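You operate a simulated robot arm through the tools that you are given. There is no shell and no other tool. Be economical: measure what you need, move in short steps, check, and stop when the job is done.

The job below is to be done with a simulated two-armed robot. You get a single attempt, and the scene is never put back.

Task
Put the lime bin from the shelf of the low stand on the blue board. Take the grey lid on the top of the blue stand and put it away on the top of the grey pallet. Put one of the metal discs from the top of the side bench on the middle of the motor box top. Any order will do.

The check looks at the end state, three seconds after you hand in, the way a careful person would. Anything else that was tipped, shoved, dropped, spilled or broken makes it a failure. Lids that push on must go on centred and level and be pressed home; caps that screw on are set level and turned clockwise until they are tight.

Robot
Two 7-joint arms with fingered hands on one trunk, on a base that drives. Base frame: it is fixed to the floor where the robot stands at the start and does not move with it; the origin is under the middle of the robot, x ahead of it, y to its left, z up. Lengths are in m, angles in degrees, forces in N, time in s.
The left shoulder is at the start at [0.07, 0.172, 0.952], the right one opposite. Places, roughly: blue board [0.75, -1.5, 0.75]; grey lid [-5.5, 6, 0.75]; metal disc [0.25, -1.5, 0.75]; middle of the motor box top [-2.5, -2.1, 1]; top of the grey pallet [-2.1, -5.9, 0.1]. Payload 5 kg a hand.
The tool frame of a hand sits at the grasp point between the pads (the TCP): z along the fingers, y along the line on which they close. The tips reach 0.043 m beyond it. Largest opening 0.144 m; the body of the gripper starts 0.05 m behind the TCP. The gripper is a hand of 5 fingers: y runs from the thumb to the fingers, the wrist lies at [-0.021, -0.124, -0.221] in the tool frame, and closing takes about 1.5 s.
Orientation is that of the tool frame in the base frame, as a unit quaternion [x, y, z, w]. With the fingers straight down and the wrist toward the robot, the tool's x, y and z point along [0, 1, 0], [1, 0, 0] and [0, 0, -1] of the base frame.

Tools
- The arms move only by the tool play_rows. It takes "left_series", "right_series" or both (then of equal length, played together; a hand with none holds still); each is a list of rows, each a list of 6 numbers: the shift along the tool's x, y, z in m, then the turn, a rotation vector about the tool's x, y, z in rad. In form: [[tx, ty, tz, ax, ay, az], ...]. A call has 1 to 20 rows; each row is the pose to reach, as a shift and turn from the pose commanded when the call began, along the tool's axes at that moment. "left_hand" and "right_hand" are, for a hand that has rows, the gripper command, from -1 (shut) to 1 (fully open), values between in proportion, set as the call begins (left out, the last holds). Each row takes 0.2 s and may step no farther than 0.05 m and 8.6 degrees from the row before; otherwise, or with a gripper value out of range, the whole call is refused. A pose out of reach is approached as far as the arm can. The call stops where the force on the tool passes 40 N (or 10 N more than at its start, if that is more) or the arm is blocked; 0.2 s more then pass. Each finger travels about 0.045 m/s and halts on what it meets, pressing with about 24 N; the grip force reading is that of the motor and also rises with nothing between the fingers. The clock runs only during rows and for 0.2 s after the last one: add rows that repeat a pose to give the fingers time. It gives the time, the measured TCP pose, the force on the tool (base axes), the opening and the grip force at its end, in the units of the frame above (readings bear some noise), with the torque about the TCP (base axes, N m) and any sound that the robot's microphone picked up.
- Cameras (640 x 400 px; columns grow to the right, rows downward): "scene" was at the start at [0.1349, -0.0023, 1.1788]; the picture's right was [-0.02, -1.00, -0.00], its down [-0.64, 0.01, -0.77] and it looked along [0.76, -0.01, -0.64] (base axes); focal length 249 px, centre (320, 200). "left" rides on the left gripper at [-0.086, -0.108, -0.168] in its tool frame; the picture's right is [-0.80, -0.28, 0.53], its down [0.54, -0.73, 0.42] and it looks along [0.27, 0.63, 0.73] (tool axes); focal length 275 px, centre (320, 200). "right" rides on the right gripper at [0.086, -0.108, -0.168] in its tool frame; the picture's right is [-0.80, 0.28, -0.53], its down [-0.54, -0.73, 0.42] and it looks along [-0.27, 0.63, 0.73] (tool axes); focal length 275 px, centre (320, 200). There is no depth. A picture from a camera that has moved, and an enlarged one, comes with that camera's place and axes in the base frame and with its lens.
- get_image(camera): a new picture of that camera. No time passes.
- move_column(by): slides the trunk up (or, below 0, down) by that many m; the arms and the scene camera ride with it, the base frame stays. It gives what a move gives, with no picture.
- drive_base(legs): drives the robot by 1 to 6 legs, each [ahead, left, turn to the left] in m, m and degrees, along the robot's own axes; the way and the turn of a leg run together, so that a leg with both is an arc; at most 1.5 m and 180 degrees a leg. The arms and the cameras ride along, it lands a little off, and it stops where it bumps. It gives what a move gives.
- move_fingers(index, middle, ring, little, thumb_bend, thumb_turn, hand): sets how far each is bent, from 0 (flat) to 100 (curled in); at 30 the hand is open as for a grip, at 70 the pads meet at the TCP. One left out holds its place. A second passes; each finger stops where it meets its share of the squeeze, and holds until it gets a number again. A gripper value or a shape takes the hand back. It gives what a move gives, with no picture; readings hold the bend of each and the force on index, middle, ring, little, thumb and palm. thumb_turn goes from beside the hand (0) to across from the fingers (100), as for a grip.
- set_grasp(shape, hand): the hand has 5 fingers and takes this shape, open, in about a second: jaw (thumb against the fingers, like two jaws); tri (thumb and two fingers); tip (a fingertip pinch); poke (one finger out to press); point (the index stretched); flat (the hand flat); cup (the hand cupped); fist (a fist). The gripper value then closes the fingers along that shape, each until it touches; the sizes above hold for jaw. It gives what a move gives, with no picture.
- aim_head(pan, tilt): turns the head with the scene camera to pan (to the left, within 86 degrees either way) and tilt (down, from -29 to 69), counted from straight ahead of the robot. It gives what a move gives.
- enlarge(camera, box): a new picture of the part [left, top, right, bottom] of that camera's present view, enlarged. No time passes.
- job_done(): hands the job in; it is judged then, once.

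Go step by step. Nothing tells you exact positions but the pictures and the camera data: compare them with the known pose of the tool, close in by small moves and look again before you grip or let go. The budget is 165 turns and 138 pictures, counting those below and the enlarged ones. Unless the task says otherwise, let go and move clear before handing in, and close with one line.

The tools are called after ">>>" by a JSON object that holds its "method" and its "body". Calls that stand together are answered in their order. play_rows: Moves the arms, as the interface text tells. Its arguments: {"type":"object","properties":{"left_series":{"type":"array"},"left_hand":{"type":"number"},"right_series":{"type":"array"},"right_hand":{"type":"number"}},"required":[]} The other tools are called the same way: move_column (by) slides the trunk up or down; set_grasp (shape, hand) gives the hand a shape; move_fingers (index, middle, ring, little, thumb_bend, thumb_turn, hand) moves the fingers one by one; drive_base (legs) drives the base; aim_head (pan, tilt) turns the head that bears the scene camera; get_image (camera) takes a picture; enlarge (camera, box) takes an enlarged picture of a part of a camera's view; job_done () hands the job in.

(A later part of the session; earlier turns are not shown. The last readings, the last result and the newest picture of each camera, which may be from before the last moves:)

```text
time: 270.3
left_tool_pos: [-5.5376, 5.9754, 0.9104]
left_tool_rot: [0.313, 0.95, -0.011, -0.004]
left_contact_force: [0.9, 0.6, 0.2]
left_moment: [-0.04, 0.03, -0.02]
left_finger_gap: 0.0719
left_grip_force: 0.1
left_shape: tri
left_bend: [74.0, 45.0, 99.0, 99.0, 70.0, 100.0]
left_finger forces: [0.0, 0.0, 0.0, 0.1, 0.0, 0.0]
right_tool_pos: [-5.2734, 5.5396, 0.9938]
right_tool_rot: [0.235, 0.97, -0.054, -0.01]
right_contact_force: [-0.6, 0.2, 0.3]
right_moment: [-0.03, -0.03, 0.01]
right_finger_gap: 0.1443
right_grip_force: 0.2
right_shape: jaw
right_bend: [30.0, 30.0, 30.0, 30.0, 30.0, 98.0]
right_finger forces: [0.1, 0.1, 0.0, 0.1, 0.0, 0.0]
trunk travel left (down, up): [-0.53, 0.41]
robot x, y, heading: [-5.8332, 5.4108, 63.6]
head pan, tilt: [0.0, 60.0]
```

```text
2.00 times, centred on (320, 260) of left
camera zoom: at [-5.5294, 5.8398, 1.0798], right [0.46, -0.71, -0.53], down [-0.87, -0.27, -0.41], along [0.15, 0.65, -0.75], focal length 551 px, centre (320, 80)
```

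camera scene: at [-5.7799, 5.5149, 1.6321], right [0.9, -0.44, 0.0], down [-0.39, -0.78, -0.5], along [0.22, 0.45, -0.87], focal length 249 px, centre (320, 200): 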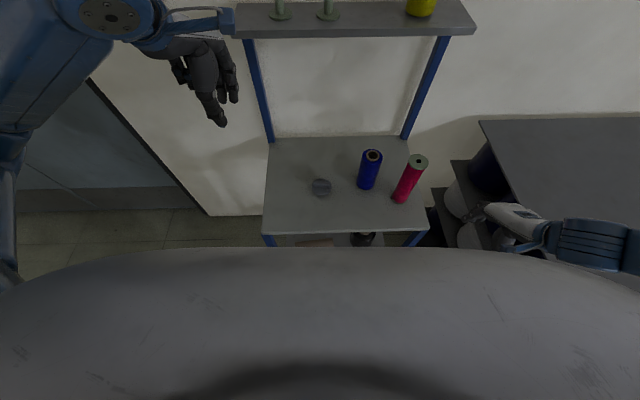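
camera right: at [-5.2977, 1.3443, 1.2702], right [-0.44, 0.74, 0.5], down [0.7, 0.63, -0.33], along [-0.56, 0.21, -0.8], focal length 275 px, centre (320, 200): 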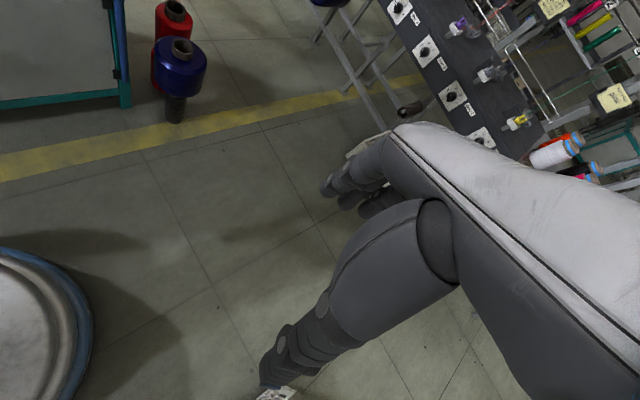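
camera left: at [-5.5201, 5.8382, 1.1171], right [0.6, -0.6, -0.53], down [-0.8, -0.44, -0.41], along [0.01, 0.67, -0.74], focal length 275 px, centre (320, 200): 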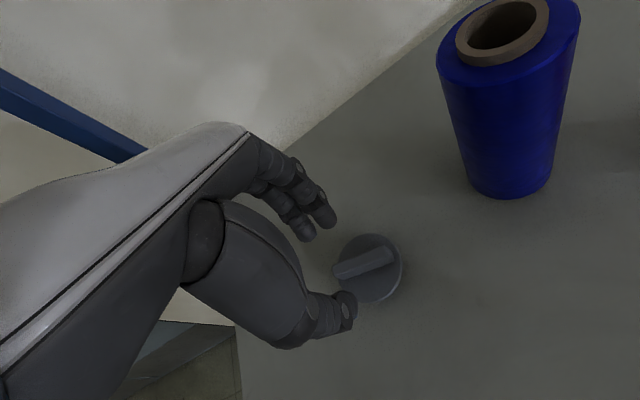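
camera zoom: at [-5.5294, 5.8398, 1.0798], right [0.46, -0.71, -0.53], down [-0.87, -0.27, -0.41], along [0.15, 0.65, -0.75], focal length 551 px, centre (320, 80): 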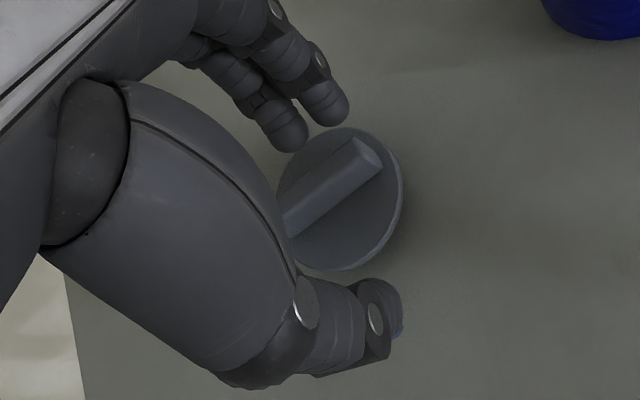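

The disc is about 6 cm wide, so I will take it by its rim instead: centre the hand over it, open to 9 cm and lower.

>>> {"method": "play_rows", "body": {"left_series": [[0.007, 0.009, 0, 0, 0, 0], [0.013, 0.0175, 0, 0, 0, 0], [0.013, 0.0175, 0, 0, 0, 0], [0.013, 0.0175, 0.02, 0, 0, 0], [0.013, 0.0175, 0.035, 0, 0, 0], [0.013, 0.0175, 0.035, 0, 0, 0]], "left_hand": 0.25}}

>>> {"method": "enlarge", "body": {"camera": "left", "box": [220, 160, 420, 360]}}

```text
time: 271.7
left_tool_pos: [-5.5368, 5.9953, 0.8748]
left_tool_rot: [0.313, 0.95, -0.012, -0.002]
left_contact_force: [0.4, 0.0, 0.0]
left_moment: [-0.05, -0.01, 0.03]
left_finger_gap: 0.0895
left_grip_force: 0.1
left_shape: tri
left_bend: [74.0, 40.0, 99.0, 99.0, 64.0, 100.0]
left_finger forces: [0.1, 0.0, 0.1, 0.1, 0.1, 0.0]
right_tool_pos: [-5.2746, 5.5385, 0.9938]
right_tool_rot: [0.236, 0.97, -0.055, -0.01]
right_contact_force: [-0.4, -0.5, 0.5]
right_moment: [-0.02, -0.03, -0.03]
right_finger_gap: 0.1438
right_grip_force: 0.0
right_shape: jaw
right_bend: [30.0, 30.0, 30.0, 30.0, 30.0, 98.0]
right_finger forces: [0.0, 0.0, 0.0, 0.0, 0.0, 0.0]
trunk travel left (down, up): [-0.53, 0.41]
robot x, y, heading: [-5.8334, 5.4075, 63.7]
head pan, tilt: [0.0, 60.0]
```

```text
2.00 times, centred on (320, 260) of left
camera zoom: at [-5.5306, 5.8602, 1.0452], right [0.46, -0.71, -0.53], down [-0.87, -0.27, -0.41], along [0.15, 0.65, -0.75], focal length 551 px, centre (320, 80)
```

zoom: 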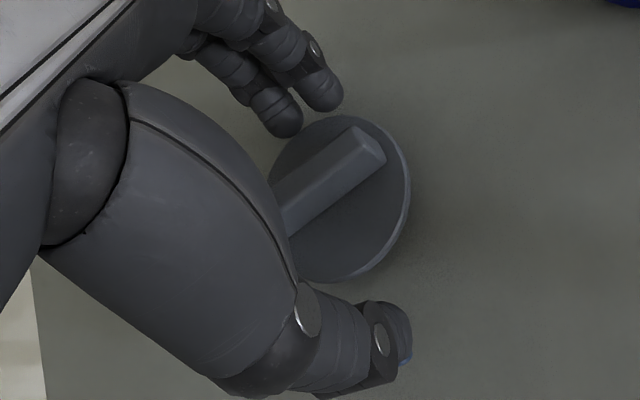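

Centred. I lower until the tips touch, then close on the rim.

>>> {"method": "play_rows", "body": {"left_series": [[0, 0, 0.004, 0, 0, 0], [0, 0, 0.008, 0, 0, 0], [0, 0, 0.011, 0, 0, 0], [0, 0, 0.011, 0, 0, 0]]}}

>>> {"method": "play_rows", "body": {"left_series": [[0, 0, -0.001, 0, 0, 0], [0, 0, -0.001, 0, 0, 0], [0, 0, -0.001, 0, 0, 0], [0, 0, -0.001, 0, 0, 0], [0, 0, -0.001, 0, 0, 0], [0, 0, -0.001, 0, 0, 0], [0, 0, -0.001, 0, 0, 0]], "left_hand": -1}}

>>> {"method": "enlarge", "body": {"camera": "left", "box": [220, 160, 420, 360]}}

```text
time: 272.7
left_tool_pos: [-5.5367, 5.9958, 0.8647]
left_tool_rot: [0.312, 0.95, -0.011, -0.003]
left_contact_force: [-0.1, 0.2, 2.7]
left_moment: [0.21, -0.05, 0.01]
left_finger_gap: 0.0895
left_grip_force: 0.1
left_shape: tri
left_bend: [74.0, 40.0, 99.0, 99.0, 64.0, 100.0]
left_finger forces: [0.1, 3.9, 0.0, 0.0, 0.1, 0.1]
right_tool_pos: [-5.2741, 5.5369, 0.9948]
right_tool_rot: [0.235, 0.97, -0.056, -0.011]
right_contact_force: [0.3, 0.0, 0.6]
right_moment: [-0.02, 0.0, -0.03]
right_finger_gap: 0.1439
right_grip_force: 0.1
right_shape: jaw
right_bend: [30.0, 30.0, 30.0, 30.0, 30.0, 98.0]
right_finger forces: [0.1, 0.0, 0.0, 0.0, 0.0, 0.0]
trunk travel left (down, up): [-0.53, 0.41]
robot x, y, heading: [-5.8262, 5.4135, 63.6]
head pan, tilt: [0.0, 60.0]
```

```text
time: 274.3
left_tool_pos: [-5.5367, 5.9956, 0.8662]
left_tool_rot: [0.313, 0.95, -0.011, -0.002]
left_contact_force: [-0.3, -0.2, -0.5]
left_moment: [-0.03, 0.02, 0.03]
left_finger_gap: 0.0185
left_grip_force: 24.0
left_shape: tri
left_bend: [73.0, 58.0, 99.0, 100.0, 78.0, 100.0]
left_finger forces: [1.3, 12.2, 15.5, 0.0, 0.1, 0.0]
right_tool_pos: [-5.274, 5.5393, 0.9947]
right_tool_rot: [0.236, 0.97, -0.055, -0.011]
right_contact_force: [-0.5, -0.7, 0.0]
right_moment: [0.0, 0.01, 0.01]
right_finger_gap: 0.1442
right_grip_force: 0.1
right_shape: jaw
right_bend: [30.0, 30.0, 30.0, 30.0, 30.0, 98.0]
right_finger forces: [0.0, 0.1, 0.1, 0.1, 0.1, 0.1]
trunk travel left (down, up): [-0.53, 0.41]
robot x, y, heading: [-5.8319, 5.4073, 63.5]
head pan, tilt: [0.0, 60.0]
```

```text
2.00 times, centred on (320, 260) of left
camera zoom: at [-5.5304, 5.8598, 1.0356], right [0.46, -0.71, -0.53], down [-0.87, -0.27, -0.41], along [0.15, 0.65, -0.75], focal length 551 px, centre (320, 80)
```

zoom: 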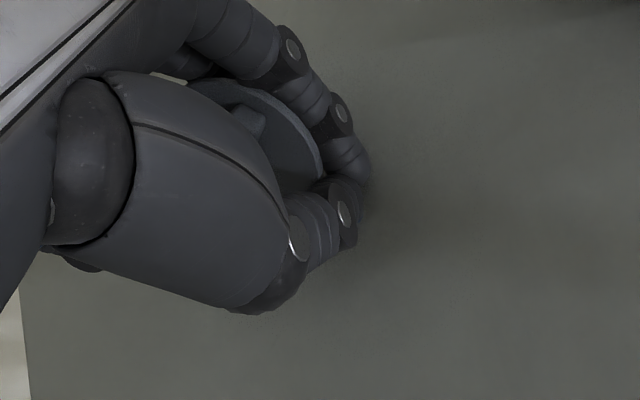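

The disc slipped sideways out of the three-finger grip. I open and lift to see how it lies.

>>> {"method": "play_rows", "body": {"left_series": [[0, 0, 0, 0, 0, 0], [0, 0, 0, 0, 0, 0], [0, 0, 0, 0, 0, 0], [0, 0, 0, 0, 0, 0], [0, 0, 0, 0, 0, 0], [0, 0, 0, 0, 0, 0], [0, 0, 0, 0, 0, 0], [0, 0, -0.02, 0, 0, 0], [0, 0, -0.05, 0, 0, 0], [0, -0.02, -0.08, 0, 0, 0]], "left_hand": 0.5}}

>>> {"method": "get_image", "body": {"camera": "left"}}

```text
time: 276.5
left_tool_pos: [-5.5489, 5.9795, 0.9467]
left_tool_rot: [0.314, 0.949, -0.011, -0.002]
left_contact_force: [0.3, -0.6, 0.2]
left_moment: [-0.01, -0.02, 0.02]
left_finger_gap: 0.1079
left_grip_force: 0.1
left_shape: tri
left_bend: [26.0, 36.0, 99.0, 99.0, 56.0, 99.0]
left_finger forces: [0.0, 0.0, 0.1, 0.0, 0.0, 0.1]
right_tool_pos: [-5.2736, 5.5378, 0.9955]
right_tool_rot: [0.235, 0.97, -0.054, -0.01]
right_contact_force: [-0.3, -0.1, 0.5]
right_moment: [0.06, -0.03, -0.01]
right_finger_gap: 0.1441
right_grip_force: 0.0
right_shape: jaw
right_bend: [30.0, 30.0, 30.0, 30.0, 30.0, 98.0]
right_finger forces: [0.0, 0.1, 0.0, 0.0, 0.0, 0.0]
trunk travel left (down, up): [-0.53, 0.41]
robot x, y, heading: [-5.8322, 5.4115, 63.7]
head pan, tilt: [0.0, 60.0]
```

```text
23 pictures are left
camera left: at [-5.543, 5.844, 1.1163], right [0.46, -0.71, -0.53], down [-0.87, -0.27, -0.41], along [0.15, 0.65, -0.75], focal length 275 px, centre (320, 200)
```

left: 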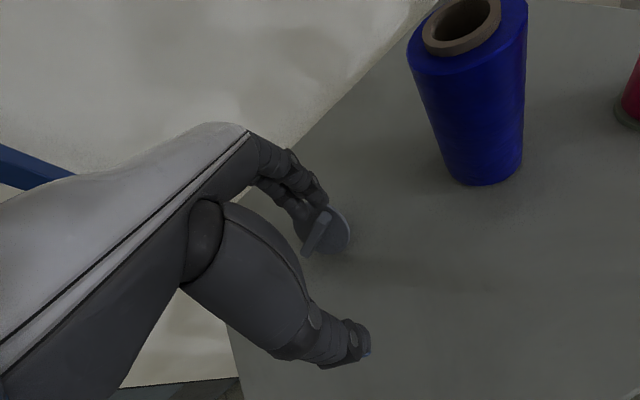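

The lid lies flat again. I switch to the full jaw grip (four fingers against the thumb) to hold its rim and centre over it.

>>> {"method": "set_grasp", "body": {"shape": "jaw", "hand": "left"}}

>>> {"method": "play_rows", "body": {"left_series": [[0.007, 0.033, 0, 0, 0, 0], [0.015, 0.067, 0, 0, 0, 0], [0.015, 0.067, 0, 0, 0, 0], [0.015, 0.067, 0.02, 0, 0, 0], [0.015, 0.067, 0.04, 0, 0, 0]], "left_hand": 0.4}}

>>> {"method": "enlarge", "body": {"camera": "left", "box": [220, 160, 420, 360]}}

```text
time: 277.4
left_tool_pos: [-5.5488, 5.9815, 0.9473]
left_tool_rot: [0.313, 0.95, -0.012, -0.003]
left_contact_force: [0.1, 0.3, 0.9]
left_moment: [-0.03, -0.02, -0.01]
left_finger_gap: 0.144
left_grip_force: 0.1
left_shape: jaw
left_bend: [30.0, 30.0, 30.0, 30.0, 30.0, 98.0]
left_finger forces: [0.0, 0.0, 0.0, 0.0, 0.0, 0.1]
right_tool_pos: [-5.2733, 5.5394, 0.9944]
right_tool_rot: [0.236, 0.97, -0.055, -0.01]
right_contact_force: [0.6, 0.4, 0.2]
right_moment: [0.01, 0.0, -0.01]
right_finger_gap: 0.1442
right_grip_force: 0.1
right_shape: jaw
right_bend: [30.0, 30.0, 30.0, 30.0, 30.0, 98.0]
right_finger forces: [0.0, 0.0, 0.1, 0.0, 0.1, 0.0]
trunk travel left (down, up): [-0.53, 0.41]
robot x, y, heading: [-5.8334, 5.408, 63.7]
head pan, tilt: [0.0, 60.0]
```

```text
time: 278.6
left_tool_pos: [-5.5214, 6.0451, 0.9026]
left_tool_rot: [0.313, 0.95, -0.011, -0.002]
left_contact_force: [0.7, -0.6, 0.6]
left_moment: [-0.01, -0.02, 0.01]
left_finger_gap: 0.1011
left_grip_force: 0.0
left_shape: jaw
left_bend: [27.0, 37.0, 35.0, 35.0, 59.0, 99.0]
left_finger forces: [0.0, 0.0, 0.0, 0.1, 0.0, 0.0]
right_tool_pos: [-5.2743, 5.539, 0.9929]
right_tool_rot: [0.236, 0.97, -0.055, -0.011]
right_contact_force: [0.3, 0.4, -0.3]
right_moment: [-0.02, 0.01, 0.03]
right_finger_gap: 0.1442
right_grip_force: 0.0
right_shape: jaw
right_bend: [30.0, 30.0, 30.0, 30.0, 30.0, 98.0]
right_finger forces: [0.0, 0.1, 0.1, 0.0, 0.0, 0.0]
trunk travel left (down, up): [-0.53, 0.41]
robot x, y, heading: [-5.8307, 5.4114, 63.7]
head pan, tilt: [0.0, 60.0]
```

```text
2.00 times, centred on (320, 260) of left
camera zoom: at [-5.515, 5.9086, 1.073], right [0.47, -0.71, -0.53], down [-0.87, -0.27, -0.41], along [0.15, 0.65, -0.75], focal length 551 px, centre (320, 80)
```

zoom: 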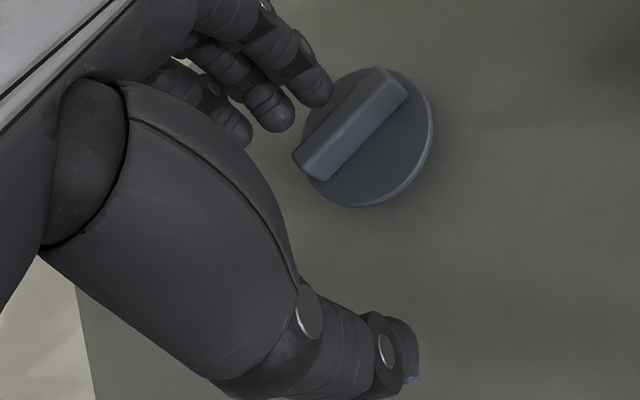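

I need to go 3 cm ahead and 2 cm right: raise, shift, lower again.

>>> {"method": "play_rows", "body": {"left_series": [[0, 0, -0.035, 0, 0, 0], [-0.01, 0.015, -0.035, 0, 0, 0], [-0.0195, 0.029, -0.035, 0, 0, 0], [-0.0195, 0.029, -0.01, 0, 0, 0], [-0.0195, 0.029, 0.01, 0, 0, 0], [-0.0195, 0.029, 0.02, 0, 0, 0]]}}

>>> {"method": "enlarge", "body": {"camera": "left", "box": [220, 160, 420, 360]}}

```text
time: 280.0
left_tool_pos: [-5.4882, 6.0539, 0.8831]
left_tool_rot: [0.313, 0.95, -0.011, -0.003]
left_contact_force: [-1.1, 0.6, -0.1]
left_moment: [0.02, 0.0, -0.02]
left_finger_gap: 0.101
left_grip_force: 0.0
left_shape: jaw
left_bend: [27.0, 37.0, 35.0, 35.0, 59.0, 99.0]
left_finger forces: [0.0, 0.0, 0.0, 0.0, 0.1, 0.1]
right_tool_pos: [-5.2736, 5.5379, 0.9933]
right_tool_rot: [0.235, 0.97, -0.055, -0.011]
right_contact_force: [0.7, 0.4, 0.2]
right_moment: [0.03, -0.02, 0.0]
right_finger_gap: 0.1441
right_grip_force: 0.0
right_shape: jaw
right_bend: [30.0, 30.0, 30.0, 30.0, 30.0, 98.0]
right_finger forces: [0.1, 0.1, 0.0, 0.0, 0.0, 0.1]
trunk travel left (down, up): [-0.53, 0.41]
robot x, y, heading: [-5.8335, 5.4079, 63.9]
head pan, tilt: [0.0, 60.0]
```

```text
2.00 times, centred on (320, 260) of left
camera zoom: at [-5.482, 5.9185, 1.0531], right [0.46, -0.71, -0.53], down [-0.87, -0.27, -0.41], along [0.15, 0.65, -0.75], focal length 551 px, centre (320, 80)
```

zoom: 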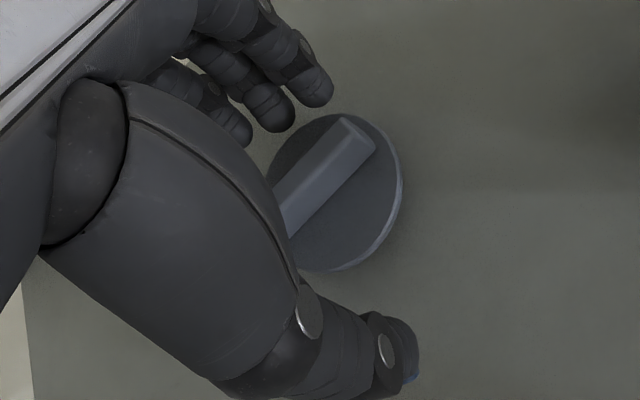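

Centred within millimetres; with a 5 mm offset to match the thumb line I lower to contact and close.

>>> {"method": "play_rows", "body": {"left_series": [[0.005, 0.002, 0.006, 0, 0, 0], [0.005, 0.002, 0.012, 0, 0, 0], [0.005, 0.002, 0.018, 0, 0, 0], [0.005, 0.002, 0.018, 0, 0, 0]]}}

>>> {"method": "play_rows", "body": {"left_series": [[0, 0, -0.001, 0, 0, 0], [0, 0, -0.001, 0, 0, 0], [0, 0, -0.001, 0, 0, 0], [0, 0, -0.001, 0, 0, 0], [0, 0, -0.001, 0, 0, 0], [0, 0, -0.001, 0, 0, 0], [0, 0, -0.001, 0, 0, 0], [0, 0, -0.001, 0, 0, 0]], "left_hand": -0.4}}

>>> {"method": "enlarge", "body": {"camera": "left", "box": [220, 160, 420, 360]}}

```text
time: 281.0
left_tool_pos: [-5.4909, 6.0584, 0.8655]
left_tool_rot: [0.313, 0.95, -0.011, -0.003]
left_contact_force: [0.1, -0.9, 3.1]
left_moment: [0.18, -0.1, 0.0]
left_finger_gap: 0.1013
left_grip_force: 0.1
left_shape: jaw
left_bend: [27.0, 37.0, 35.0, 35.0, 59.0, 99.0]
left_finger forces: [0.0, 3.4, 0.0, 0.0, 0.1, 0.1]
right_tool_pos: [-5.2736, 5.5378, 0.995]
right_tool_rot: [0.235, 0.97, -0.054, -0.011]
right_contact_force: [0.4, -0.1, 0.5]
right_moment: [-0.02, 0.04, -0.02]
right_finger_gap: 0.144
right_grip_force: 0.0
right_shape: jaw
right_bend: [30.0, 30.0, 30.0, 30.0, 30.0, 98.0]
right_finger forces: [0.1, 0.0, 0.0, 0.0, 0.0, 0.1]
trunk travel left (down, up): [-0.53, 0.41]
robot x, y, heading: [-5.8332, 5.4101, 63.6]
head pan, tilt: [0.0, 60.0]
```

```text
time: 282.8
left_tool_pos: [-5.4907, 6.0591, 0.8641]
left_tool_rot: [0.313, 0.95, -0.011, -0.002]
left_contact_force: [-0.2, 0.6, -0.1]
left_moment: [-0.03, 0.01, 0.0]
left_finger_gap: 0.0142
left_grip_force: 23.9
left_shape: jaw
left_bend: [72.0, 72.0, 68.0, 68.0, 79.0, 100.0]
left_finger forces: [0.0, 0.0, 0.1, 0.0, 0.1, 0.0]
right_tool_pos: [-5.2736, 5.5384, 0.9932]
right_tool_rot: [0.236, 0.97, -0.054, -0.011]
right_contact_force: [0.4, 0.5, 0.9]
right_moment: [-0.02, 0.0, -0.03]
right_finger_gap: 0.1439
right_grip_force: 0.1
right_shape: jaw
right_bend: [30.0, 30.0, 30.0, 30.0, 30.0, 98.0]
right_finger forces: [0.0, 0.0, 0.0, 0.0, 0.0, 0.0]
trunk travel left (down, up): [-0.53, 0.41]
robot x, y, heading: [-5.8337, 5.4116, 63.8]
head pan, tilt: [0.0, 60.0]
```

```text
2.00 times, centred on (320, 260) of left
camera zoom: at [-5.4843, 5.923, 1.0357], right [0.46, -0.71, -0.53], down [-0.87, -0.27, -0.41], along [0.15, 0.65, -0.75], focal length 551 px, centre (320, 80)
```

zoom: 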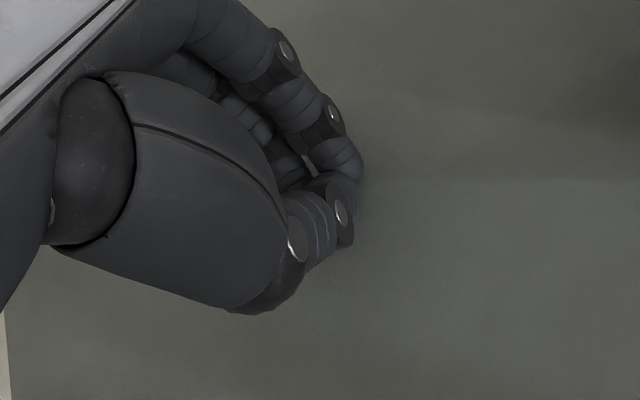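

The lid slipped out again; I raise the closed hand straight up and look where it is.

>>> {"method": "play_rows", "body": {"left_series": [[0, 0, -0.03, 0, 0, 0], [0, 0, -0.07, 0, 0, 0], [0, -0.03, -0.11, 0, 0, 0], [0, -0.07, -0.15, 0, 0, 0], [0, -0.11, -0.18, 0, 0, 0]]}}

>>> {"method": "get_image", "body": {"camera": "left"}}

```text
refused: row 4 steps farther than a row can; nothing moved
```

```text
19 pictures are left
camera left: at [-5.4843, 5.923, 1.0357], right [0.46, -0.71, -0.53], down [-0.87, -0.27, -0.41], along [0.15, 0.65, -0.75], focal length 275 px, centre (320, 200)
```

left: 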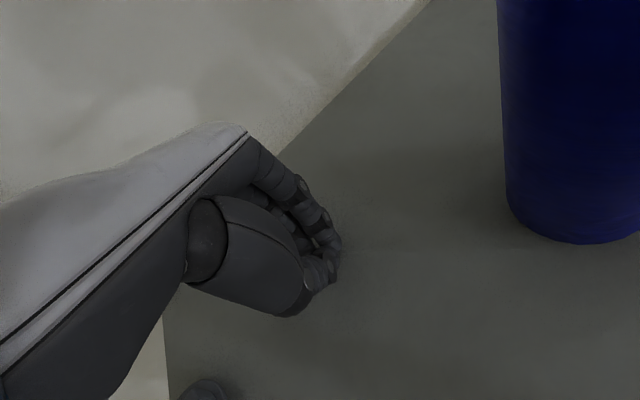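

The lid is 13 cm to the left, still on the table. I raise the hand, move left over it, and look.

>>> {"method": "play_rows", "body": {"left_series": [[0, 0, -0.03, 0, 0, 0], [0, 0, -0.07, 0, 0, 0], [0.03, 0, -0.1, 0, 0, 0], [0.065, -0.02, -0.11, 0, 0, 0], [0.1, -0.04, -0.12, 0, 0, 0], [0.13, -0.06, -0.12, 0, 0, 0]], "left_hand": -0.3}}

>>> {"method": "get_image", "body": {"camera": "left"}}

```text
time: 284.2
left_tool_pos: [-5.6318, 6.0928, 0.988]
left_tool_rot: [0.315, 0.949, -0.012, -0.002]
left_contact_force: [-0.5, 0.6, -0.1]
left_moment: [-0.04, -0.01, 0.02]
left_finger_gap: 0.0503
left_grip_force: 0.1
left_shape: jaw
left_bend: [74.0, 51.0, 49.0, 46.0, 73.0, 100.0]
left_finger forces: [0.1, 0.0, 0.0, 0.0, 0.0, 0.0]
right_tool_pos: [-5.2744, 5.5388, 0.9954]
right_tool_rot: [0.235, 0.971, -0.055, -0.01]
right_contact_force: [0.1, 0.0, 0.4]
right_moment: [0.01, -0.05, -0.02]
right_finger_gap: 0.1437
right_grip_force: 0.0
right_shape: jaw
right_bend: [30.0, 30.0, 30.0, 30.0, 30.0, 98.0]
right_finger forces: [0.1, 0.0, 0.0, 0.0, 0.0, 0.0]
trunk travel left (down, up): [-0.53, 0.41]
robot x, y, heading: [-5.8316, 5.4124, 63.6]
head pan, tilt: [0.0, 60.0]
```

```text
18 pictures are left
camera left: at [-5.6252, 5.9563, 1.1577], right [0.46, -0.71, -0.52], down [-0.87, -0.27, -0.41], along [0.15, 0.65, -0.75], focal length 275 px, centre (320, 200)
```

left: 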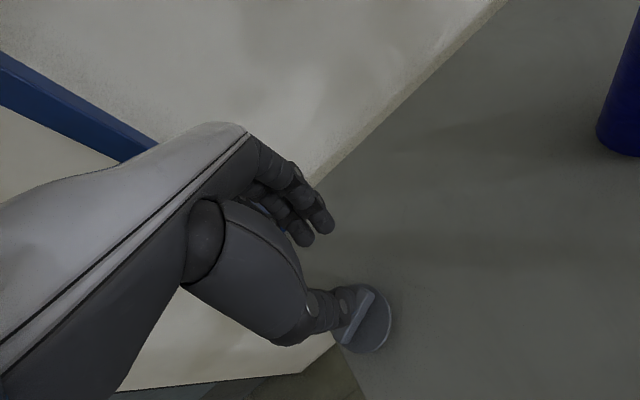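

The lid sits near the table's left edge, ridge almost along x. I will pinch the ridge: turn the hand 32° so it closes across it, with the three-finger shape.

>>> {"method": "set_grasp", "body": {"shape": "tri", "hand": "left"}}

>>> {"method": "play_rows", "body": {"left_series": [[0.008, -0.008, 0, 0, 0, -0.14], [0.016, -0.015, 0, 0, 0, -0.28], [0.024, -0.023, 0, 0, 0, -0.42], [0.03, -0.033, 0, 0, 0, -0.555], [0.03, -0.033, 0.04, 0, 0, -0.555], [0.03, -0.033, 0.07, 0, 0, -0.555], [0.03, -0.033, 0.07, 0, 0, -0.555]], "left_hand": -0.3}}

>>> {"method": "enlarge", "body": {"camera": "left", "box": [220, 160, 420, 360]}}

```text
time: 285.1
left_tool_pos: [-5.6304, 6.0934, 0.9882]
left_tool_rot: [0.313, 0.95, -0.012, -0.003]
left_contact_force: [-0.3, 0.4, 0.9]
left_moment: [0.03, 0.05, 0.01]
left_finger_gap: 0.1439
left_grip_force: 0.0
left_shape: tri
left_bend: [30.0, 30.0, 99.0, 99.0, 30.0, 98.0]
left_finger forces: [0.1, 0.0, 0.1, 0.0, 0.0, 0.0]
right_tool_pos: [-5.2741, 5.5391, 0.9937]
right_tool_rot: [0.235, 0.97, -0.055, -0.011]
right_contact_force: [-0.9, -0.3, 0.8]
right_moment: [-0.02, 0.02, -0.03]
right_finger_gap: 0.1439
right_grip_force: 0.1
right_shape: jaw
right_bend: [30.0, 30.0, 30.0, 30.0, 30.0, 98.0]
right_finger forces: [0.0, 0.1, 0.1, 0.1, 0.0, 0.0]
trunk travel left (down, up): [-0.53, 0.41]
robot x, y, heading: [-5.8334, 5.4089, 63.5]
head pan, tilt: [0.0, 60.0]
```

```text
time: 286.7
left_tool_pos: [-5.6745, 6.0807, 0.9172]
left_tool_rot: [0.042, 0.999, -0.011, -0.005]
left_contact_force: [-0.6, 0.3, 0.2]
left_moment: [0.01, 0.0, -0.01]
left_finger_gap: 0.0506
left_grip_force: 0.0
left_shape: tri
left_bend: [74.0, 51.0, 99.0, 99.0, 73.0, 100.0]
left_finger forces: [0.0, 0.0, 0.0, 0.1, 0.0, 0.0]
right_tool_pos: [-5.2747, 5.5384, 0.9954]
right_tool_rot: [0.235, 0.97, -0.055, -0.01]
right_contact_force: [-0.1, 0.3, -0.2]
right_moment: [0.02, -0.03, -0.02]
right_finger_gap: 0.1441
right_grip_force: 0.2
right_shape: jaw
right_bend: [30.0, 30.0, 30.0, 30.0, 30.0, 98.0]
right_finger forces: [0.0, 0.0, 0.0, 0.0, 0.0, 0.0]
trunk travel left (down, up): [-0.53, 0.41]
robot x, y, heading: [-5.83, 5.4098, 63.5]
head pan, tilt: [0.0, 60.0]
```

```text
2.00 times, centred on (320, 260) of left
camera zoom: at [-5.5948, 5.9684, 1.0866], right [0.76, -0.36, -0.54], down [-0.6, -0.69, -0.4], along [-0.22, 0.63, -0.74], focal length 551 px, centre (320, 80)
```

zoom: 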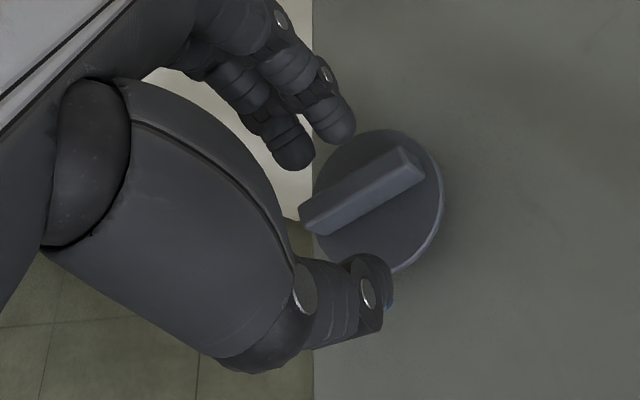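

Nicely aligned. Small corrections (1 cm ahead, 6° yaw) while lowering to just above the disc.

>>> {"method": "play_rows", "body": {"left_series": [[0, 0.005, 0.01, 0, 0, 0.05], [0, 0.0095, 0.02, 0, 0, 0.1], [0, 0.0095, 0.032, 0, 0, 0.1], [0, 0.0095, 0.032, 0, 0, 0.1]]}}

>>> {"method": "enlarge", "body": {"camera": "left", "box": [220, 160, 420, 360]}}

```text
time: 287.7
left_tool_pos: [-5.6743, 6.088, 0.8874]
left_tool_rot: [0.091, 0.996, -0.011, -0.005]
left_contact_force: [0.3, -0.1, 0.1]
left_moment: [-0.02, 0.01, -0.01]
left_finger_gap: 0.0508
left_grip_force: 0.1
left_shape: tri
left_bend: [74.0, 51.0, 99.0, 99.0, 73.0, 100.0]
left_finger forces: [0.1, 0.0, 0.1, 0.1, 0.0, 0.0]
right_tool_pos: [-5.2737, 5.5388, 0.9949]
right_tool_rot: [0.235, 0.97, -0.055, -0.011]
right_contact_force: [-0.2, 0.7, 0.7]
right_moment: [0.0, 0.01, -0.01]
right_finger_gap: 0.1441
right_grip_force: 0.2
right_shape: jaw
right_bend: [30.0, 30.0, 30.0, 30.0, 30.0, 98.0]
right_finger forces: [0.1, 0.0, 0.0, 0.1, 0.1, 0.0]
trunk travel left (down, up): [-0.53, 0.41]
robot x, y, heading: [-5.8354, 5.4099, 63.7]
head pan, tilt: [0.0, 60.0]
```

```text
2.00 times, centred on (320, 260) of left
camera zoom: at [-5.6067, 5.9698, 1.0558], right [0.73, -0.43, -0.53], down [-0.67, -0.62, -0.4], along [-0.16, 0.65, -0.74], focal length 551 px, centre (320, 80)
```

zoom: 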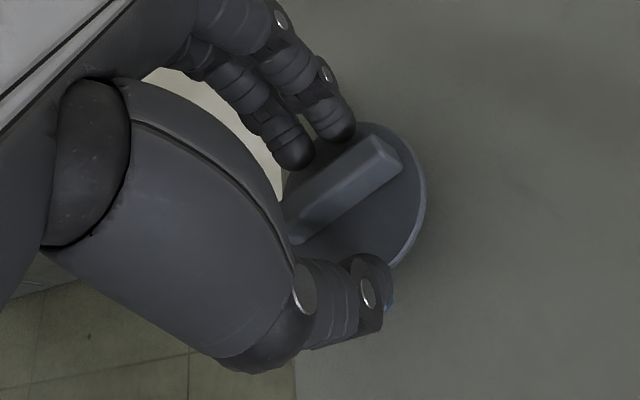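

The ridge is centred between thumb and fingers. I lower 1 cm and close in stages.

>>> {"method": "play_rows", "body": {"left_series": [[0, 0, 0.005, 0, 0, -0.05], [0, 0, 0.01, 0, 0, -0.05], [0, 0, 0.01, 0, 0, -0.05]]}}

>>> {"method": "play_rows", "body": {"left_series": [[0, 0, 0, 0, 0, 0], [0, 0, 0.002, 0, 0, 0], [0, 0, 0.004, 0, 0, 0], [0, 0, 0.006, 0, 0, 0]], "left_hand": -0.55}}

>>> {"method": "enlarge", "body": {"camera": "left", "box": [220, 160, 420, 360]}}

```text
time: 288.5
left_tool_pos: [-5.6729, 6.0888, 0.8743]
left_tool_rot: [0.066, 0.998, -0.012, -0.006]
left_contact_force: [0.2, 1.1, 0.0]
left_moment: [-0.02, 0.04, -0.06]
left_finger_gap: 0.0429
left_grip_force: 0.2
left_shape: tri
left_bend: [74.0, 50.0, 99.0, 99.0, 74.0, 100.0]
left_finger forces: [0.1, 0.0, 0.0, 0.0, 0.1, 0.1]
right_tool_pos: [-5.2736, 5.5389, 0.9944]
right_tool_rot: [0.236, 0.97, -0.056, -0.011]
right_contact_force: [-0.4, 0.1, 0.1]
right_moment: [-0.04, -0.01, 0.01]
right_finger_gap: 0.1439
right_grip_force: 0.1
right_shape: jaw
right_bend: [30.0, 30.0, 30.0, 30.0, 30.0, 98.0]
right_finger forces: [0.0, 0.0, 0.0, 0.0, 0.0, 0.1]
trunk travel left (down, up): [-0.53, 0.41]
robot x, y, heading: [-5.8309, 5.4104, 63.5]
head pan, tilt: [0.0, 60.0]
```

```text
time: 289.5
left_tool_pos: [-5.6736, 6.0896, 0.8764]
left_tool_rot: [0.066, 0.998, -0.006, -0.004]
left_contact_force: [4.0, 3.0, 34.4]
left_moment: [1.2, -0.27, -0.14]
left_finger_gap: 0.0359
left_grip_force: 23.7
left_shape: tri
left_bend: [73.0, 56.0, 100.0, 100.0, 74.0, 100.0]
left_finger forces: [25.6, 18.2, 0.0, 0.1, 24.4, 0.0]
right_tool_pos: [-5.2741, 5.5364, 0.9951]
right_tool_rot: [0.235, 0.97, -0.054, -0.01]
right_contact_force: [-0.3, 0.2, -0.3]
right_moment: [-0.01, -0.05, 0.03]
right_finger_gap: 0.1441
right_grip_force: 0.2
right_shape: jaw
right_bend: [30.0, 30.0, 30.0, 30.0, 30.0, 98.0]
right_finger forces: [0.1, 0.0, 0.0, 0.0, 0.1, 0.0]
trunk travel left (down, up): [-0.53, 0.41]
robot x, y, heading: [-5.8314, 5.4098, 63.8]
head pan, tilt: [0.0, 60.0]
```

```text
2.00 times, centred on (320, 260) of left
camera zoom: at [-5.6008, 5.9709, 1.0435], right [0.75, -0.39, -0.54], down [-0.64, -0.65, -0.41], along [-0.19, 0.65, -0.74], focal length 551 px, centre (320, 80)
```

zoom: 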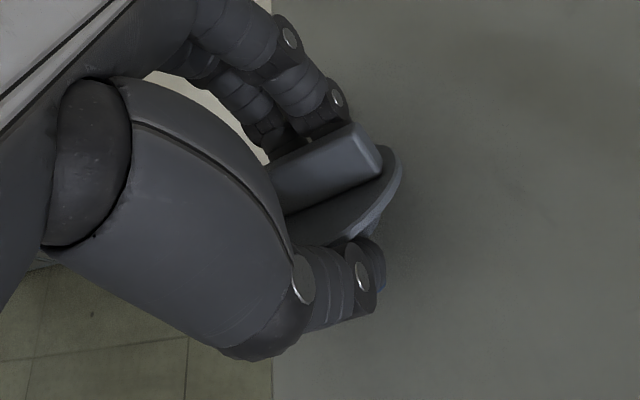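

It is firmly gripped (thumb at the near rim, fingers behind the ridge), slightly tilted. I close fully and lift to check it holds.

>>> {"method": "play_rows", "body": {"left_series": [[0, 0, -0.002, 0, 0, 0], [0, 0, -0.002, 0, 0, 0], [0, 0, -0.002, 0, 0, 0], [0, 0, -0.02, 0, 0, 0], [0, 0, -0.05, 0, 0, 0], [0, 0, -0.08, 0, 0, 0], [0, 0, -0.08, 0, 0, 0]], "left_hand": -1}}

>>> {"method": "enlarge", "body": {"camera": "left", "box": [220, 160, 420, 360]}}

```text
time: 291.3
left_tool_pos: [-5.7134, 6.1019, 0.9326]
left_tool_rot: [0.061, 0.997, -0.005, -0.041]
left_contact_force: [0.5, -0.5, -1.1]
left_moment: [0.0, 0.01, 0.0]
left_finger_gap: 0.0344
left_grip_force: 23.6
left_shape: tri
left_bend: [73.0, 56.0, 100.0, 100.0, 75.0, 100.0]
left_finger forces: [13.1, 10.0, 0.0, 0.0, 18.7, 0.0]
right_tool_pos: [-5.2737, 5.5391, 0.995]
right_tool_rot: [0.235, 0.97, -0.055, -0.01]
right_contact_force: [-0.1, 0.0, 0.3]
right_moment: [0.03, -0.01, 0.0]
right_finger_gap: 0.1441
right_grip_force: 0.0
right_shape: jaw
right_bend: [30.0, 30.0, 30.0, 30.0, 30.0, 98.0]
right_finger forces: [0.0, 0.0, 0.0, 0.0, 0.1, 0.0]
trunk travel left (down, up): [-0.53, 0.41]
robot x, y, heading: [-5.8315, 5.4112, 63.6]
head pan, tilt: [0.0, 60.0]
stopped in row 7 (left hand): the arm was blocked; the commanded pose is now the measured one
```

```text
2.00 times, centred on (320, 260) of left
camera zoom: at [-5.6274, 5.9835, 1.0938], right [0.71, -0.38, -0.59], down [-0.66, -0.66, -0.37], along [-0.25, 0.65, -0.72], focal length 551 px, centre (320, 80)
```

zoom: 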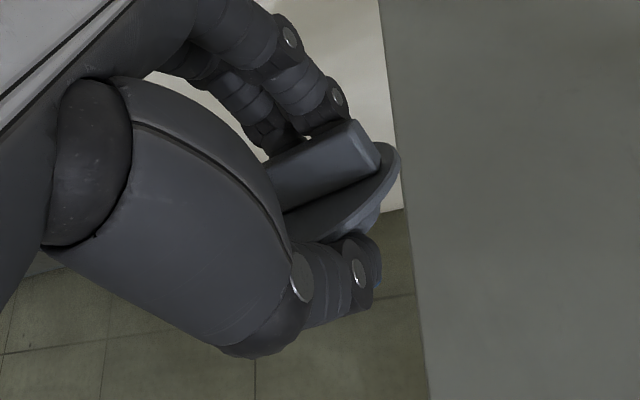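

The lid is held. Something blocked the last bit of the lift (the upper shelf side), so I draw the hand back towards me first, then back the base away.

>>> {"method": "play_rows", "body": {"left_series": [[0, -0.04, 0, 0, 0, 0], [0, -0.08, 0, 0, 0, 0], [0, -0.12, 0, 0, 0, 0], [0, -0.15, 0, 0, 0, 0]]}}

>>> {"method": "drive_base", "body": {"legs": [[-0.5, 0, 0]]}}

>>> {"method": "get_image", "body": {"camera": "scene"}}

```text
time: 292.3
left_tool_pos: [-5.783, 5.9994, 0.9354]
left_tool_rot: [0.068, 0.991, 0.035, -0.107]
left_contact_force: [-0.9, 0.2, -0.9]
left_moment: [0.01, -0.05, -0.01]
left_finger_gap: 0.0339
left_grip_force: 23.7
left_shape: tri
left_bend: [73.0, 56.0, 100.0, 100.0, 75.0, 100.0]
left_finger forces: [13.7, 10.6, 0.0, 0.0, 19.1, 0.0]
right_tool_pos: [-5.2745, 5.5373, 0.9943]
right_tool_rot: [0.236, 0.97, -0.053, -0.01]
right_contact_force: [0.7, -0.6, -1.0]
right_moment: [0.0, 0.0, 0.05]
right_finger_gap: 0.144
right_grip_force: 0.0
right_shape: jaw
right_bend: [30.0, 30.0, 30.0, 30.0, 30.0, 98.0]
right_finger forces: [0.1, 0.0, 0.1, 0.0, 0.1, 0.1]
trunk travel left (down, up): [-0.53, 0.41]
robot x, y, heading: [-5.8308, 5.4114, 63.9]
head pan, tilt: [0.0, 60.0]
stopped in row 4 (left hand): the arm was blocked; the commanded pose is now the measured one
```

```text
time: 295.2
left_tool_pos: [-6.0021, 5.5578, 0.9348]
left_tool_rot: [0.07, 0.991, 0.034, -0.107]
left_contact_force: [0.8, -1.2, 0.1]
left_moment: [0.02, -0.01, 0.01]
left_finger_gap: 0.0343
left_grip_force: 23.9
left_shape: tri
left_bend: [73.0, 56.0, 100.0, 100.0, 75.0, 100.0]
left_finger forces: [13.8, 10.5, 0.0, 0.1, 19.0, 0.0]
right_tool_pos: [-5.4943, 5.0959, 0.9949]
right_tool_rot: [0.237, 0.97, -0.055, -0.011]
right_contact_force: [-1.1, 0.1, 0.0]
right_moment: [0.0, 0.01, 0.0]
right_finger_gap: 0.1442
right_grip_force: 0.0
right_shape: jaw
right_bend: [30.0, 30.0, 30.0, 30.0, 30.0, 98.0]
right_finger forces: [0.0, 0.0, 0.0, 0.0, 0.1, 0.1]
trunk travel left (down, up): [-0.53, 0.41]
robot x, y, heading: [-6.0522, 4.9644, 63.5]
head pan, tilt: [0.0, 60.0]
```

```text
13 pictures are left
camera scene: at [-6.0003, 5.0719, 1.6321], right [0.89, -0.45, 0.0], down [-0.39, -0.77, -0.5], along [0.22, 0.45, -0.87], focal length 249 px, centre (320, 200)
```

scene: 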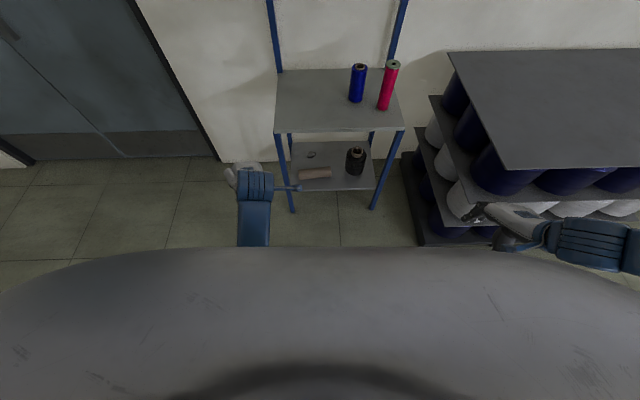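

Everything on the stand is still in order and the lid is held. I raise the trunk and drive back the same way, first to the far side of the narrow gap.

>>> {"method": "move_column", "body": {"by": 0.4}}

>>> {"method": "drive_base", "body": {"legs": [[0, 0, 78], [-1.06, 0.433, 0], [-1.06, 0.433, 0]]}}

```text
time: 299.0
left_tool_pos: [-6.0033, 5.5582, 1.3344]
left_tool_rot: [0.069, 0.991, 0.034, -0.106]
left_contact_force: [-0.7, -1.0, -0.1]
left_moment: [-0.02, 0.01, 0.0]
left_finger_gap: 0.0342
left_grip_force: 24.0
left_shape: tri
left_bend: [73.0, 56.0, 100.0, 100.0, 75.0, 100.0]
left_finger forces: [13.8, 10.6, 0.0, 0.1, 19.1, 0.0]
right_tool_pos: [-5.493, 5.0946, 1.3937]
right_tool_rot: [0.238, 0.97, -0.054, -0.011]
right_contact_force: [0.4, 0.0, 0.6]
right_moment: [0.01, 0.01, 0.01]
right_finger_gap: 0.144
right_grip_force: 0.1
right_shape: jaw
right_bend: [30.0, 30.0, 30.0, 30.0, 30.0, 98.0]
right_finger forces: [0.0, 0.0, 0.0, 0.1, 0.0, 0.0]
trunk travel left (down, up): [-0.93, 0.01]
robot x, y, heading: [-6.0527, 4.9664, 63.2]
head pan, tilt: [0.0, 60.0]
```

```text
time: 313.7
left_tool_pos: [-5.4881, 3.1414, 1.334]
left_tool_rot: [-0.566, 0.817, -0.041, -0.104]
left_contact_force: [-0.9, 0.3, -0.2]
left_moment: [-0.04, -0.02, -0.01]
left_finger_gap: 0.0341
left_grip_force: 24.2
left_shape: tri
left_bend: [73.0, 56.0, 100.0, 100.0, 75.0, 100.0]
left_finger forces: [13.8, 10.3, 0.1, 0.1, 18.0, 0.0]
right_tool_pos: [-4.9261, 3.538, 1.3937]
right_tool_rot: [-0.421, 0.905, -0.049, 0.026]
right_contact_force: [0.6, -0.3, 0.1]
right_moment: [-0.03, 0.0, -0.01]
right_finger_gap: 0.1441
right_grip_force: 0.0
right_shape: jaw
right_bend: [30.0, 30.0, 30.0, 30.0, 30.0, 98.0]
right_finger forces: [0.1, 0.0, 0.0, 0.0, 0.0, 0.0]
trunk travel left (down, up): [-0.93, 0.01]
robot x, y, heading: [-4.9199, 2.9625, 141.1]
head pan, tilt: [0.0, 60.0]
```

On the line again within a centimetre. I back through the gap the same way.

>>> {"method": "drive_base", "body": {"legs": [[-0.3, 0.004, 0], [-0.8, -0.006, 0]]}}

```text
time: 319.5
left_tool_pos: [-4.6531, 2.4646, 1.334]
left_tool_rot: [-0.564, 0.818, -0.041, -0.104]
left_contact_force: [0.1, -1.0, -0.8]
left_moment: [0.01, -0.04, -0.02]
left_finger_gap: 0.0342
left_grip_force: 24.0
left_shape: tri
left_bend: [73.0, 56.0, 100.0, 100.0, 75.0, 100.0]
left_finger forces: [13.9, 10.4, 0.0, 0.0, 18.1, 0.0]
right_tool_pos: [-4.0901, 2.8603, 1.393]
right_tool_rot: [-0.42, 0.906, -0.05, 0.026]
right_contact_force: [0.2, 0.5, -0.6]
right_moment: [-0.04, -0.03, 0.03]
right_finger_gap: 0.1439
right_grip_force: 0.1
right_shape: jaw
right_bend: [30.0, 30.0, 30.0, 30.0, 30.0, 98.0]
right_finger forces: [0.0, 0.0, 0.1, 0.0, 0.1, 0.1]
trunk travel left (down, up): [-0.93, 0.01]
robot x, y, heading: [-4.089, 2.2822, 140.5]
head pan, tilt: [0.0, 60.0]
```

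Through cleanly. I retrace the route past the trolley and pole to the aisle by the lockers.

>>> {"method": "drive_base", "body": {"legs": [[-0.844, 0.02, 0], [-1.17, -0.861, 0], [-0.767, 0.663, 0], [-1.32, 0.532, 0], [-0.866, 0.971, 0]]}}

```text
time: 348.5
left_tool_pos: [-1.8083, -1.7125, 1.3345]
left_tool_rot: [-0.533, 0.838, -0.037, -0.106]
left_contact_force: [0.3, 0.5, -0.2]
left_moment: [0.02, -0.02, 0.02]
left_finger_gap: 0.0339
left_grip_force: 23.7
left_shape: tri
left_bend: [73.0, 56.0, 100.0, 100.0, 75.0, 100.0]
left_finger forces: [14.1, 10.4, 0.0, 0.0, 18.1, 0.1]
right_tool_pos: [-1.2161, -1.3623, 1.3923]
right_tool_rot: [-0.387, 0.921, -0.051, 0.025]
right_contact_force: [1.0, -0.4, 0.2]
right_moment: [-0.03, 0.0, -0.01]
right_finger_gap: 0.1441
right_grip_force: 0.0
right_shape: jaw
right_bend: [30.0, 30.0, 30.0, 30.0, 30.0, 98.0]
right_finger forces: [0.0, 0.0, 0.0, 0.0, 0.0, 0.0]
trunk travel left (down, up): [-0.93, 0.01]
robot x, y, heading: [-1.2589, -1.9387, 136.3]
head pan, tilt: [0.0, 60.0]
```

I turn south towards the pallet and look down the aisle.

>>> {"method": "drive_base", "body": {"legs": [[0, 0, 130]]}}

>>> {"method": "aim_head", "body": {"pan": 0, "tilt": 22}}

>>> {"method": "get_image", "body": {"camera": "scene"}}

```text
time: 354.3
left_tool_pos: [-1.0649, -2.495, 1.3345]
left_tool_rot: [0.984, 0.137, 0.112, 0.011]
left_contact_force: [0.1, -0.1, 0.3]
left_moment: [0.0, 0.0, -0.03]
left_finger_gap: 0.0338
left_grip_force: 24.1
left_shape: tri
left_bend: [73.0, 57.0, 100.0, 100.0, 75.0, 100.0]
left_finger forces: [14.0, 10.3, 0.0, 0.0, 17.0, 0.1]
right_tool_pos: [-1.7174, -2.2779, 1.3943]
right_tool_rot: [0.998, -0.031, -0.001, -0.056]
right_contact_force: [-0.9, -0.8, 0.4]
right_moment: [0.0, 0.0, 0.01]
right_finger_gap: 0.1438
right_grip_force: 0.0
right_shape: jaw
right_bend: [30.0, 30.0, 30.0, 30.0, 30.0, 98.0]
right_finger forces: [0.0, 0.1, 0.0, 0.1, 0.1, 0.1]
trunk travel left (down, up): [-0.93, 0.01]
robot x, y, heading: [-1.2582, -1.9384, -93.0]
head pan, tilt: [0.0, 60.0]
```

```text
time: 355.3
left_tool_pos: [-1.0643, -2.4966, 1.3341]
left_tool_rot: [0.984, 0.136, 0.111, 0.011]
left_contact_force: [-0.4, -0.5, -0.2]
left_moment: [0.03, -0.02, 0.01]
left_finger_gap: 0.0334
left_grip_force: 24.0
left_shape: tri
left_bend: [73.0, 57.0, 100.0, 100.0, 75.0, 100.0]
left_finger forces: [14.0, 10.2, 0.1, 0.0, 17.0, 0.1]
right_tool_pos: [-1.7171, -2.2771, 1.3937]
right_tool_rot: [0.998, -0.031, -0.001, -0.056]
right_contact_force: [0.0, 0.6, -0.2]
right_moment: [0.0, 0.03, -0.02]
right_finger_gap: 0.1443
right_grip_force: 0.0
right_shape: jaw
right_bend: [30.0, 30.0, 30.0, 30.0, 30.0, 98.0]
right_finger forces: [0.0, 0.1, 0.0, 0.1, 0.0, 0.0]
trunk travel left (down, up): [-0.93, 0.01]
robot x, y, heading: [-1.2581, -1.9358, -92.6]
head pan, tilt: [0.0, 22.0]
```

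```text
12 pictures are left
camera scene: at [-1.2653, -2.0792, 2.087], right [-1.0, 0.05, 0.0], down [0.02, 0.38, -0.93], along [-0.04, -0.93, -0.38], focal length 249 px, centre (320, 200)
```

scene: 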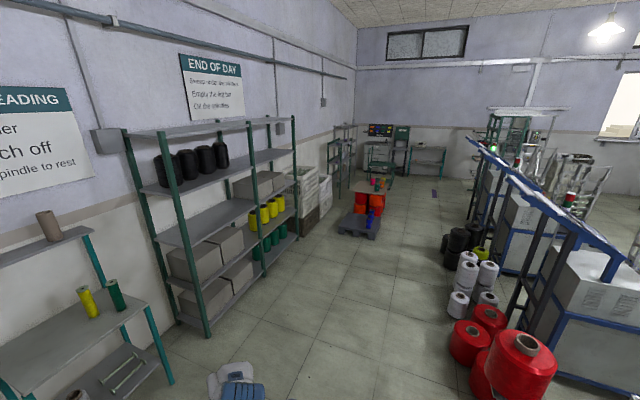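

The pallet's front edge is around (-2.0, -5.4). I drive down the aisle and stop about 0.75 m before it.

>>> {"method": "drive_base", "body": {"legs": [[1.5, 0, 0], [1.2, -0.36, 0], [0, 0, -16]]}}

>>> {"method": "aim_head", "body": {"pan": 0, "tilt": 50}}

>>> {"method": "get_image", "body": {"camera": "scene"}}

```text
time: 369.5
left_tool_pos: [-1.7599, -5.169, 1.3352]
left_tool_rot: [0.993, -0.019, 0.109, 0.027]
left_contact_force: [-0.8, -0.8, -0.6]
left_moment: [0.04, -0.01, 0.01]
left_finger_gap: 0.0339
left_grip_force: 24.4
left_shape: tri
left_bend: [73.0, 57.0, 100.0, 100.0, 75.0, 100.0]
left_finger forces: [14.2, 10.4, 0.0, 0.1, 17.0, 0.0]
right_tool_pos: [-2.3132, -4.7601, 1.3952]
right_tool_rot: [0.981, -0.187, 0.008, -0.055]
right_contact_force: [0.2, -0.7, -1.2]
right_moment: [0.05, 0.03, 0.01]
right_finger_gap: 0.144
right_grip_force: 0.1
right_shape: jaw
right_bend: [30.0, 30.0, 30.0, 30.0, 30.0, 98.0]
right_finger forces: [0.0, 0.1, 0.1, 0.1, 0.1, 0.0]
trunk travel left (down, up): [-0.93, 0.01]
robot x, y, heading: [-1.7697, -4.5731, -110.7]
head pan, tilt: [0.0, 22.0]
```

```text
time: 370.4
left_tool_pos: [-1.7616, -5.1672, 1.3343]
left_tool_rot: [0.994, -0.018, 0.108, 0.028]
left_contact_force: [0.1, 0.2, -0.2]
left_moment: [-0.02, 0.0, 0.0]
left_finger_gap: 0.0338
left_grip_force: 24.3
left_shape: tri
left_bend: [73.0, 57.0, 100.0, 100.0, 75.0, 100.0]
left_finger forces: [14.1, 10.3, 0.0, 0.0, 17.0, 0.0]
right_tool_pos: [-2.3151, -4.76, 1.3947]
right_tool_rot: [0.981, -0.186, 0.008, -0.056]
right_contact_force: [0.6, 0.1, 0.8]
right_moment: [0.0, -0.04, 0.01]
right_finger_gap: 0.1439
right_grip_force: 0.1
right_shape: jaw
right_bend: [30.0, 30.0, 30.0, 30.0, 30.0, 98.0]
right_finger forces: [0.1, 0.0, 0.0, 0.1, 0.0, 0.0]
trunk travel left (down, up): [-0.93, 0.01]
robot x, y, heading: [-1.7714, -4.5736, -110.6]
head pan, tilt: [0.0, 50.0]
```

```text
11 pictures are left
camera scene: at [-1.8188, -4.6934, 2.0448], right [-0.94, 0.35, 0.0], down [0.27, 0.72, -0.64], along [-0.23, -0.6, -0.77], focal length 249 px, centre (320, 200)
```

scene: 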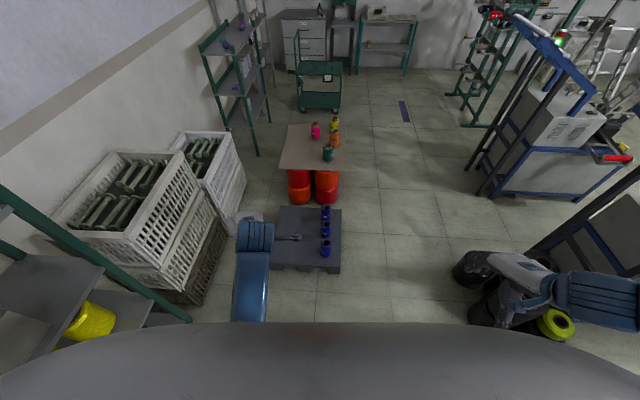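

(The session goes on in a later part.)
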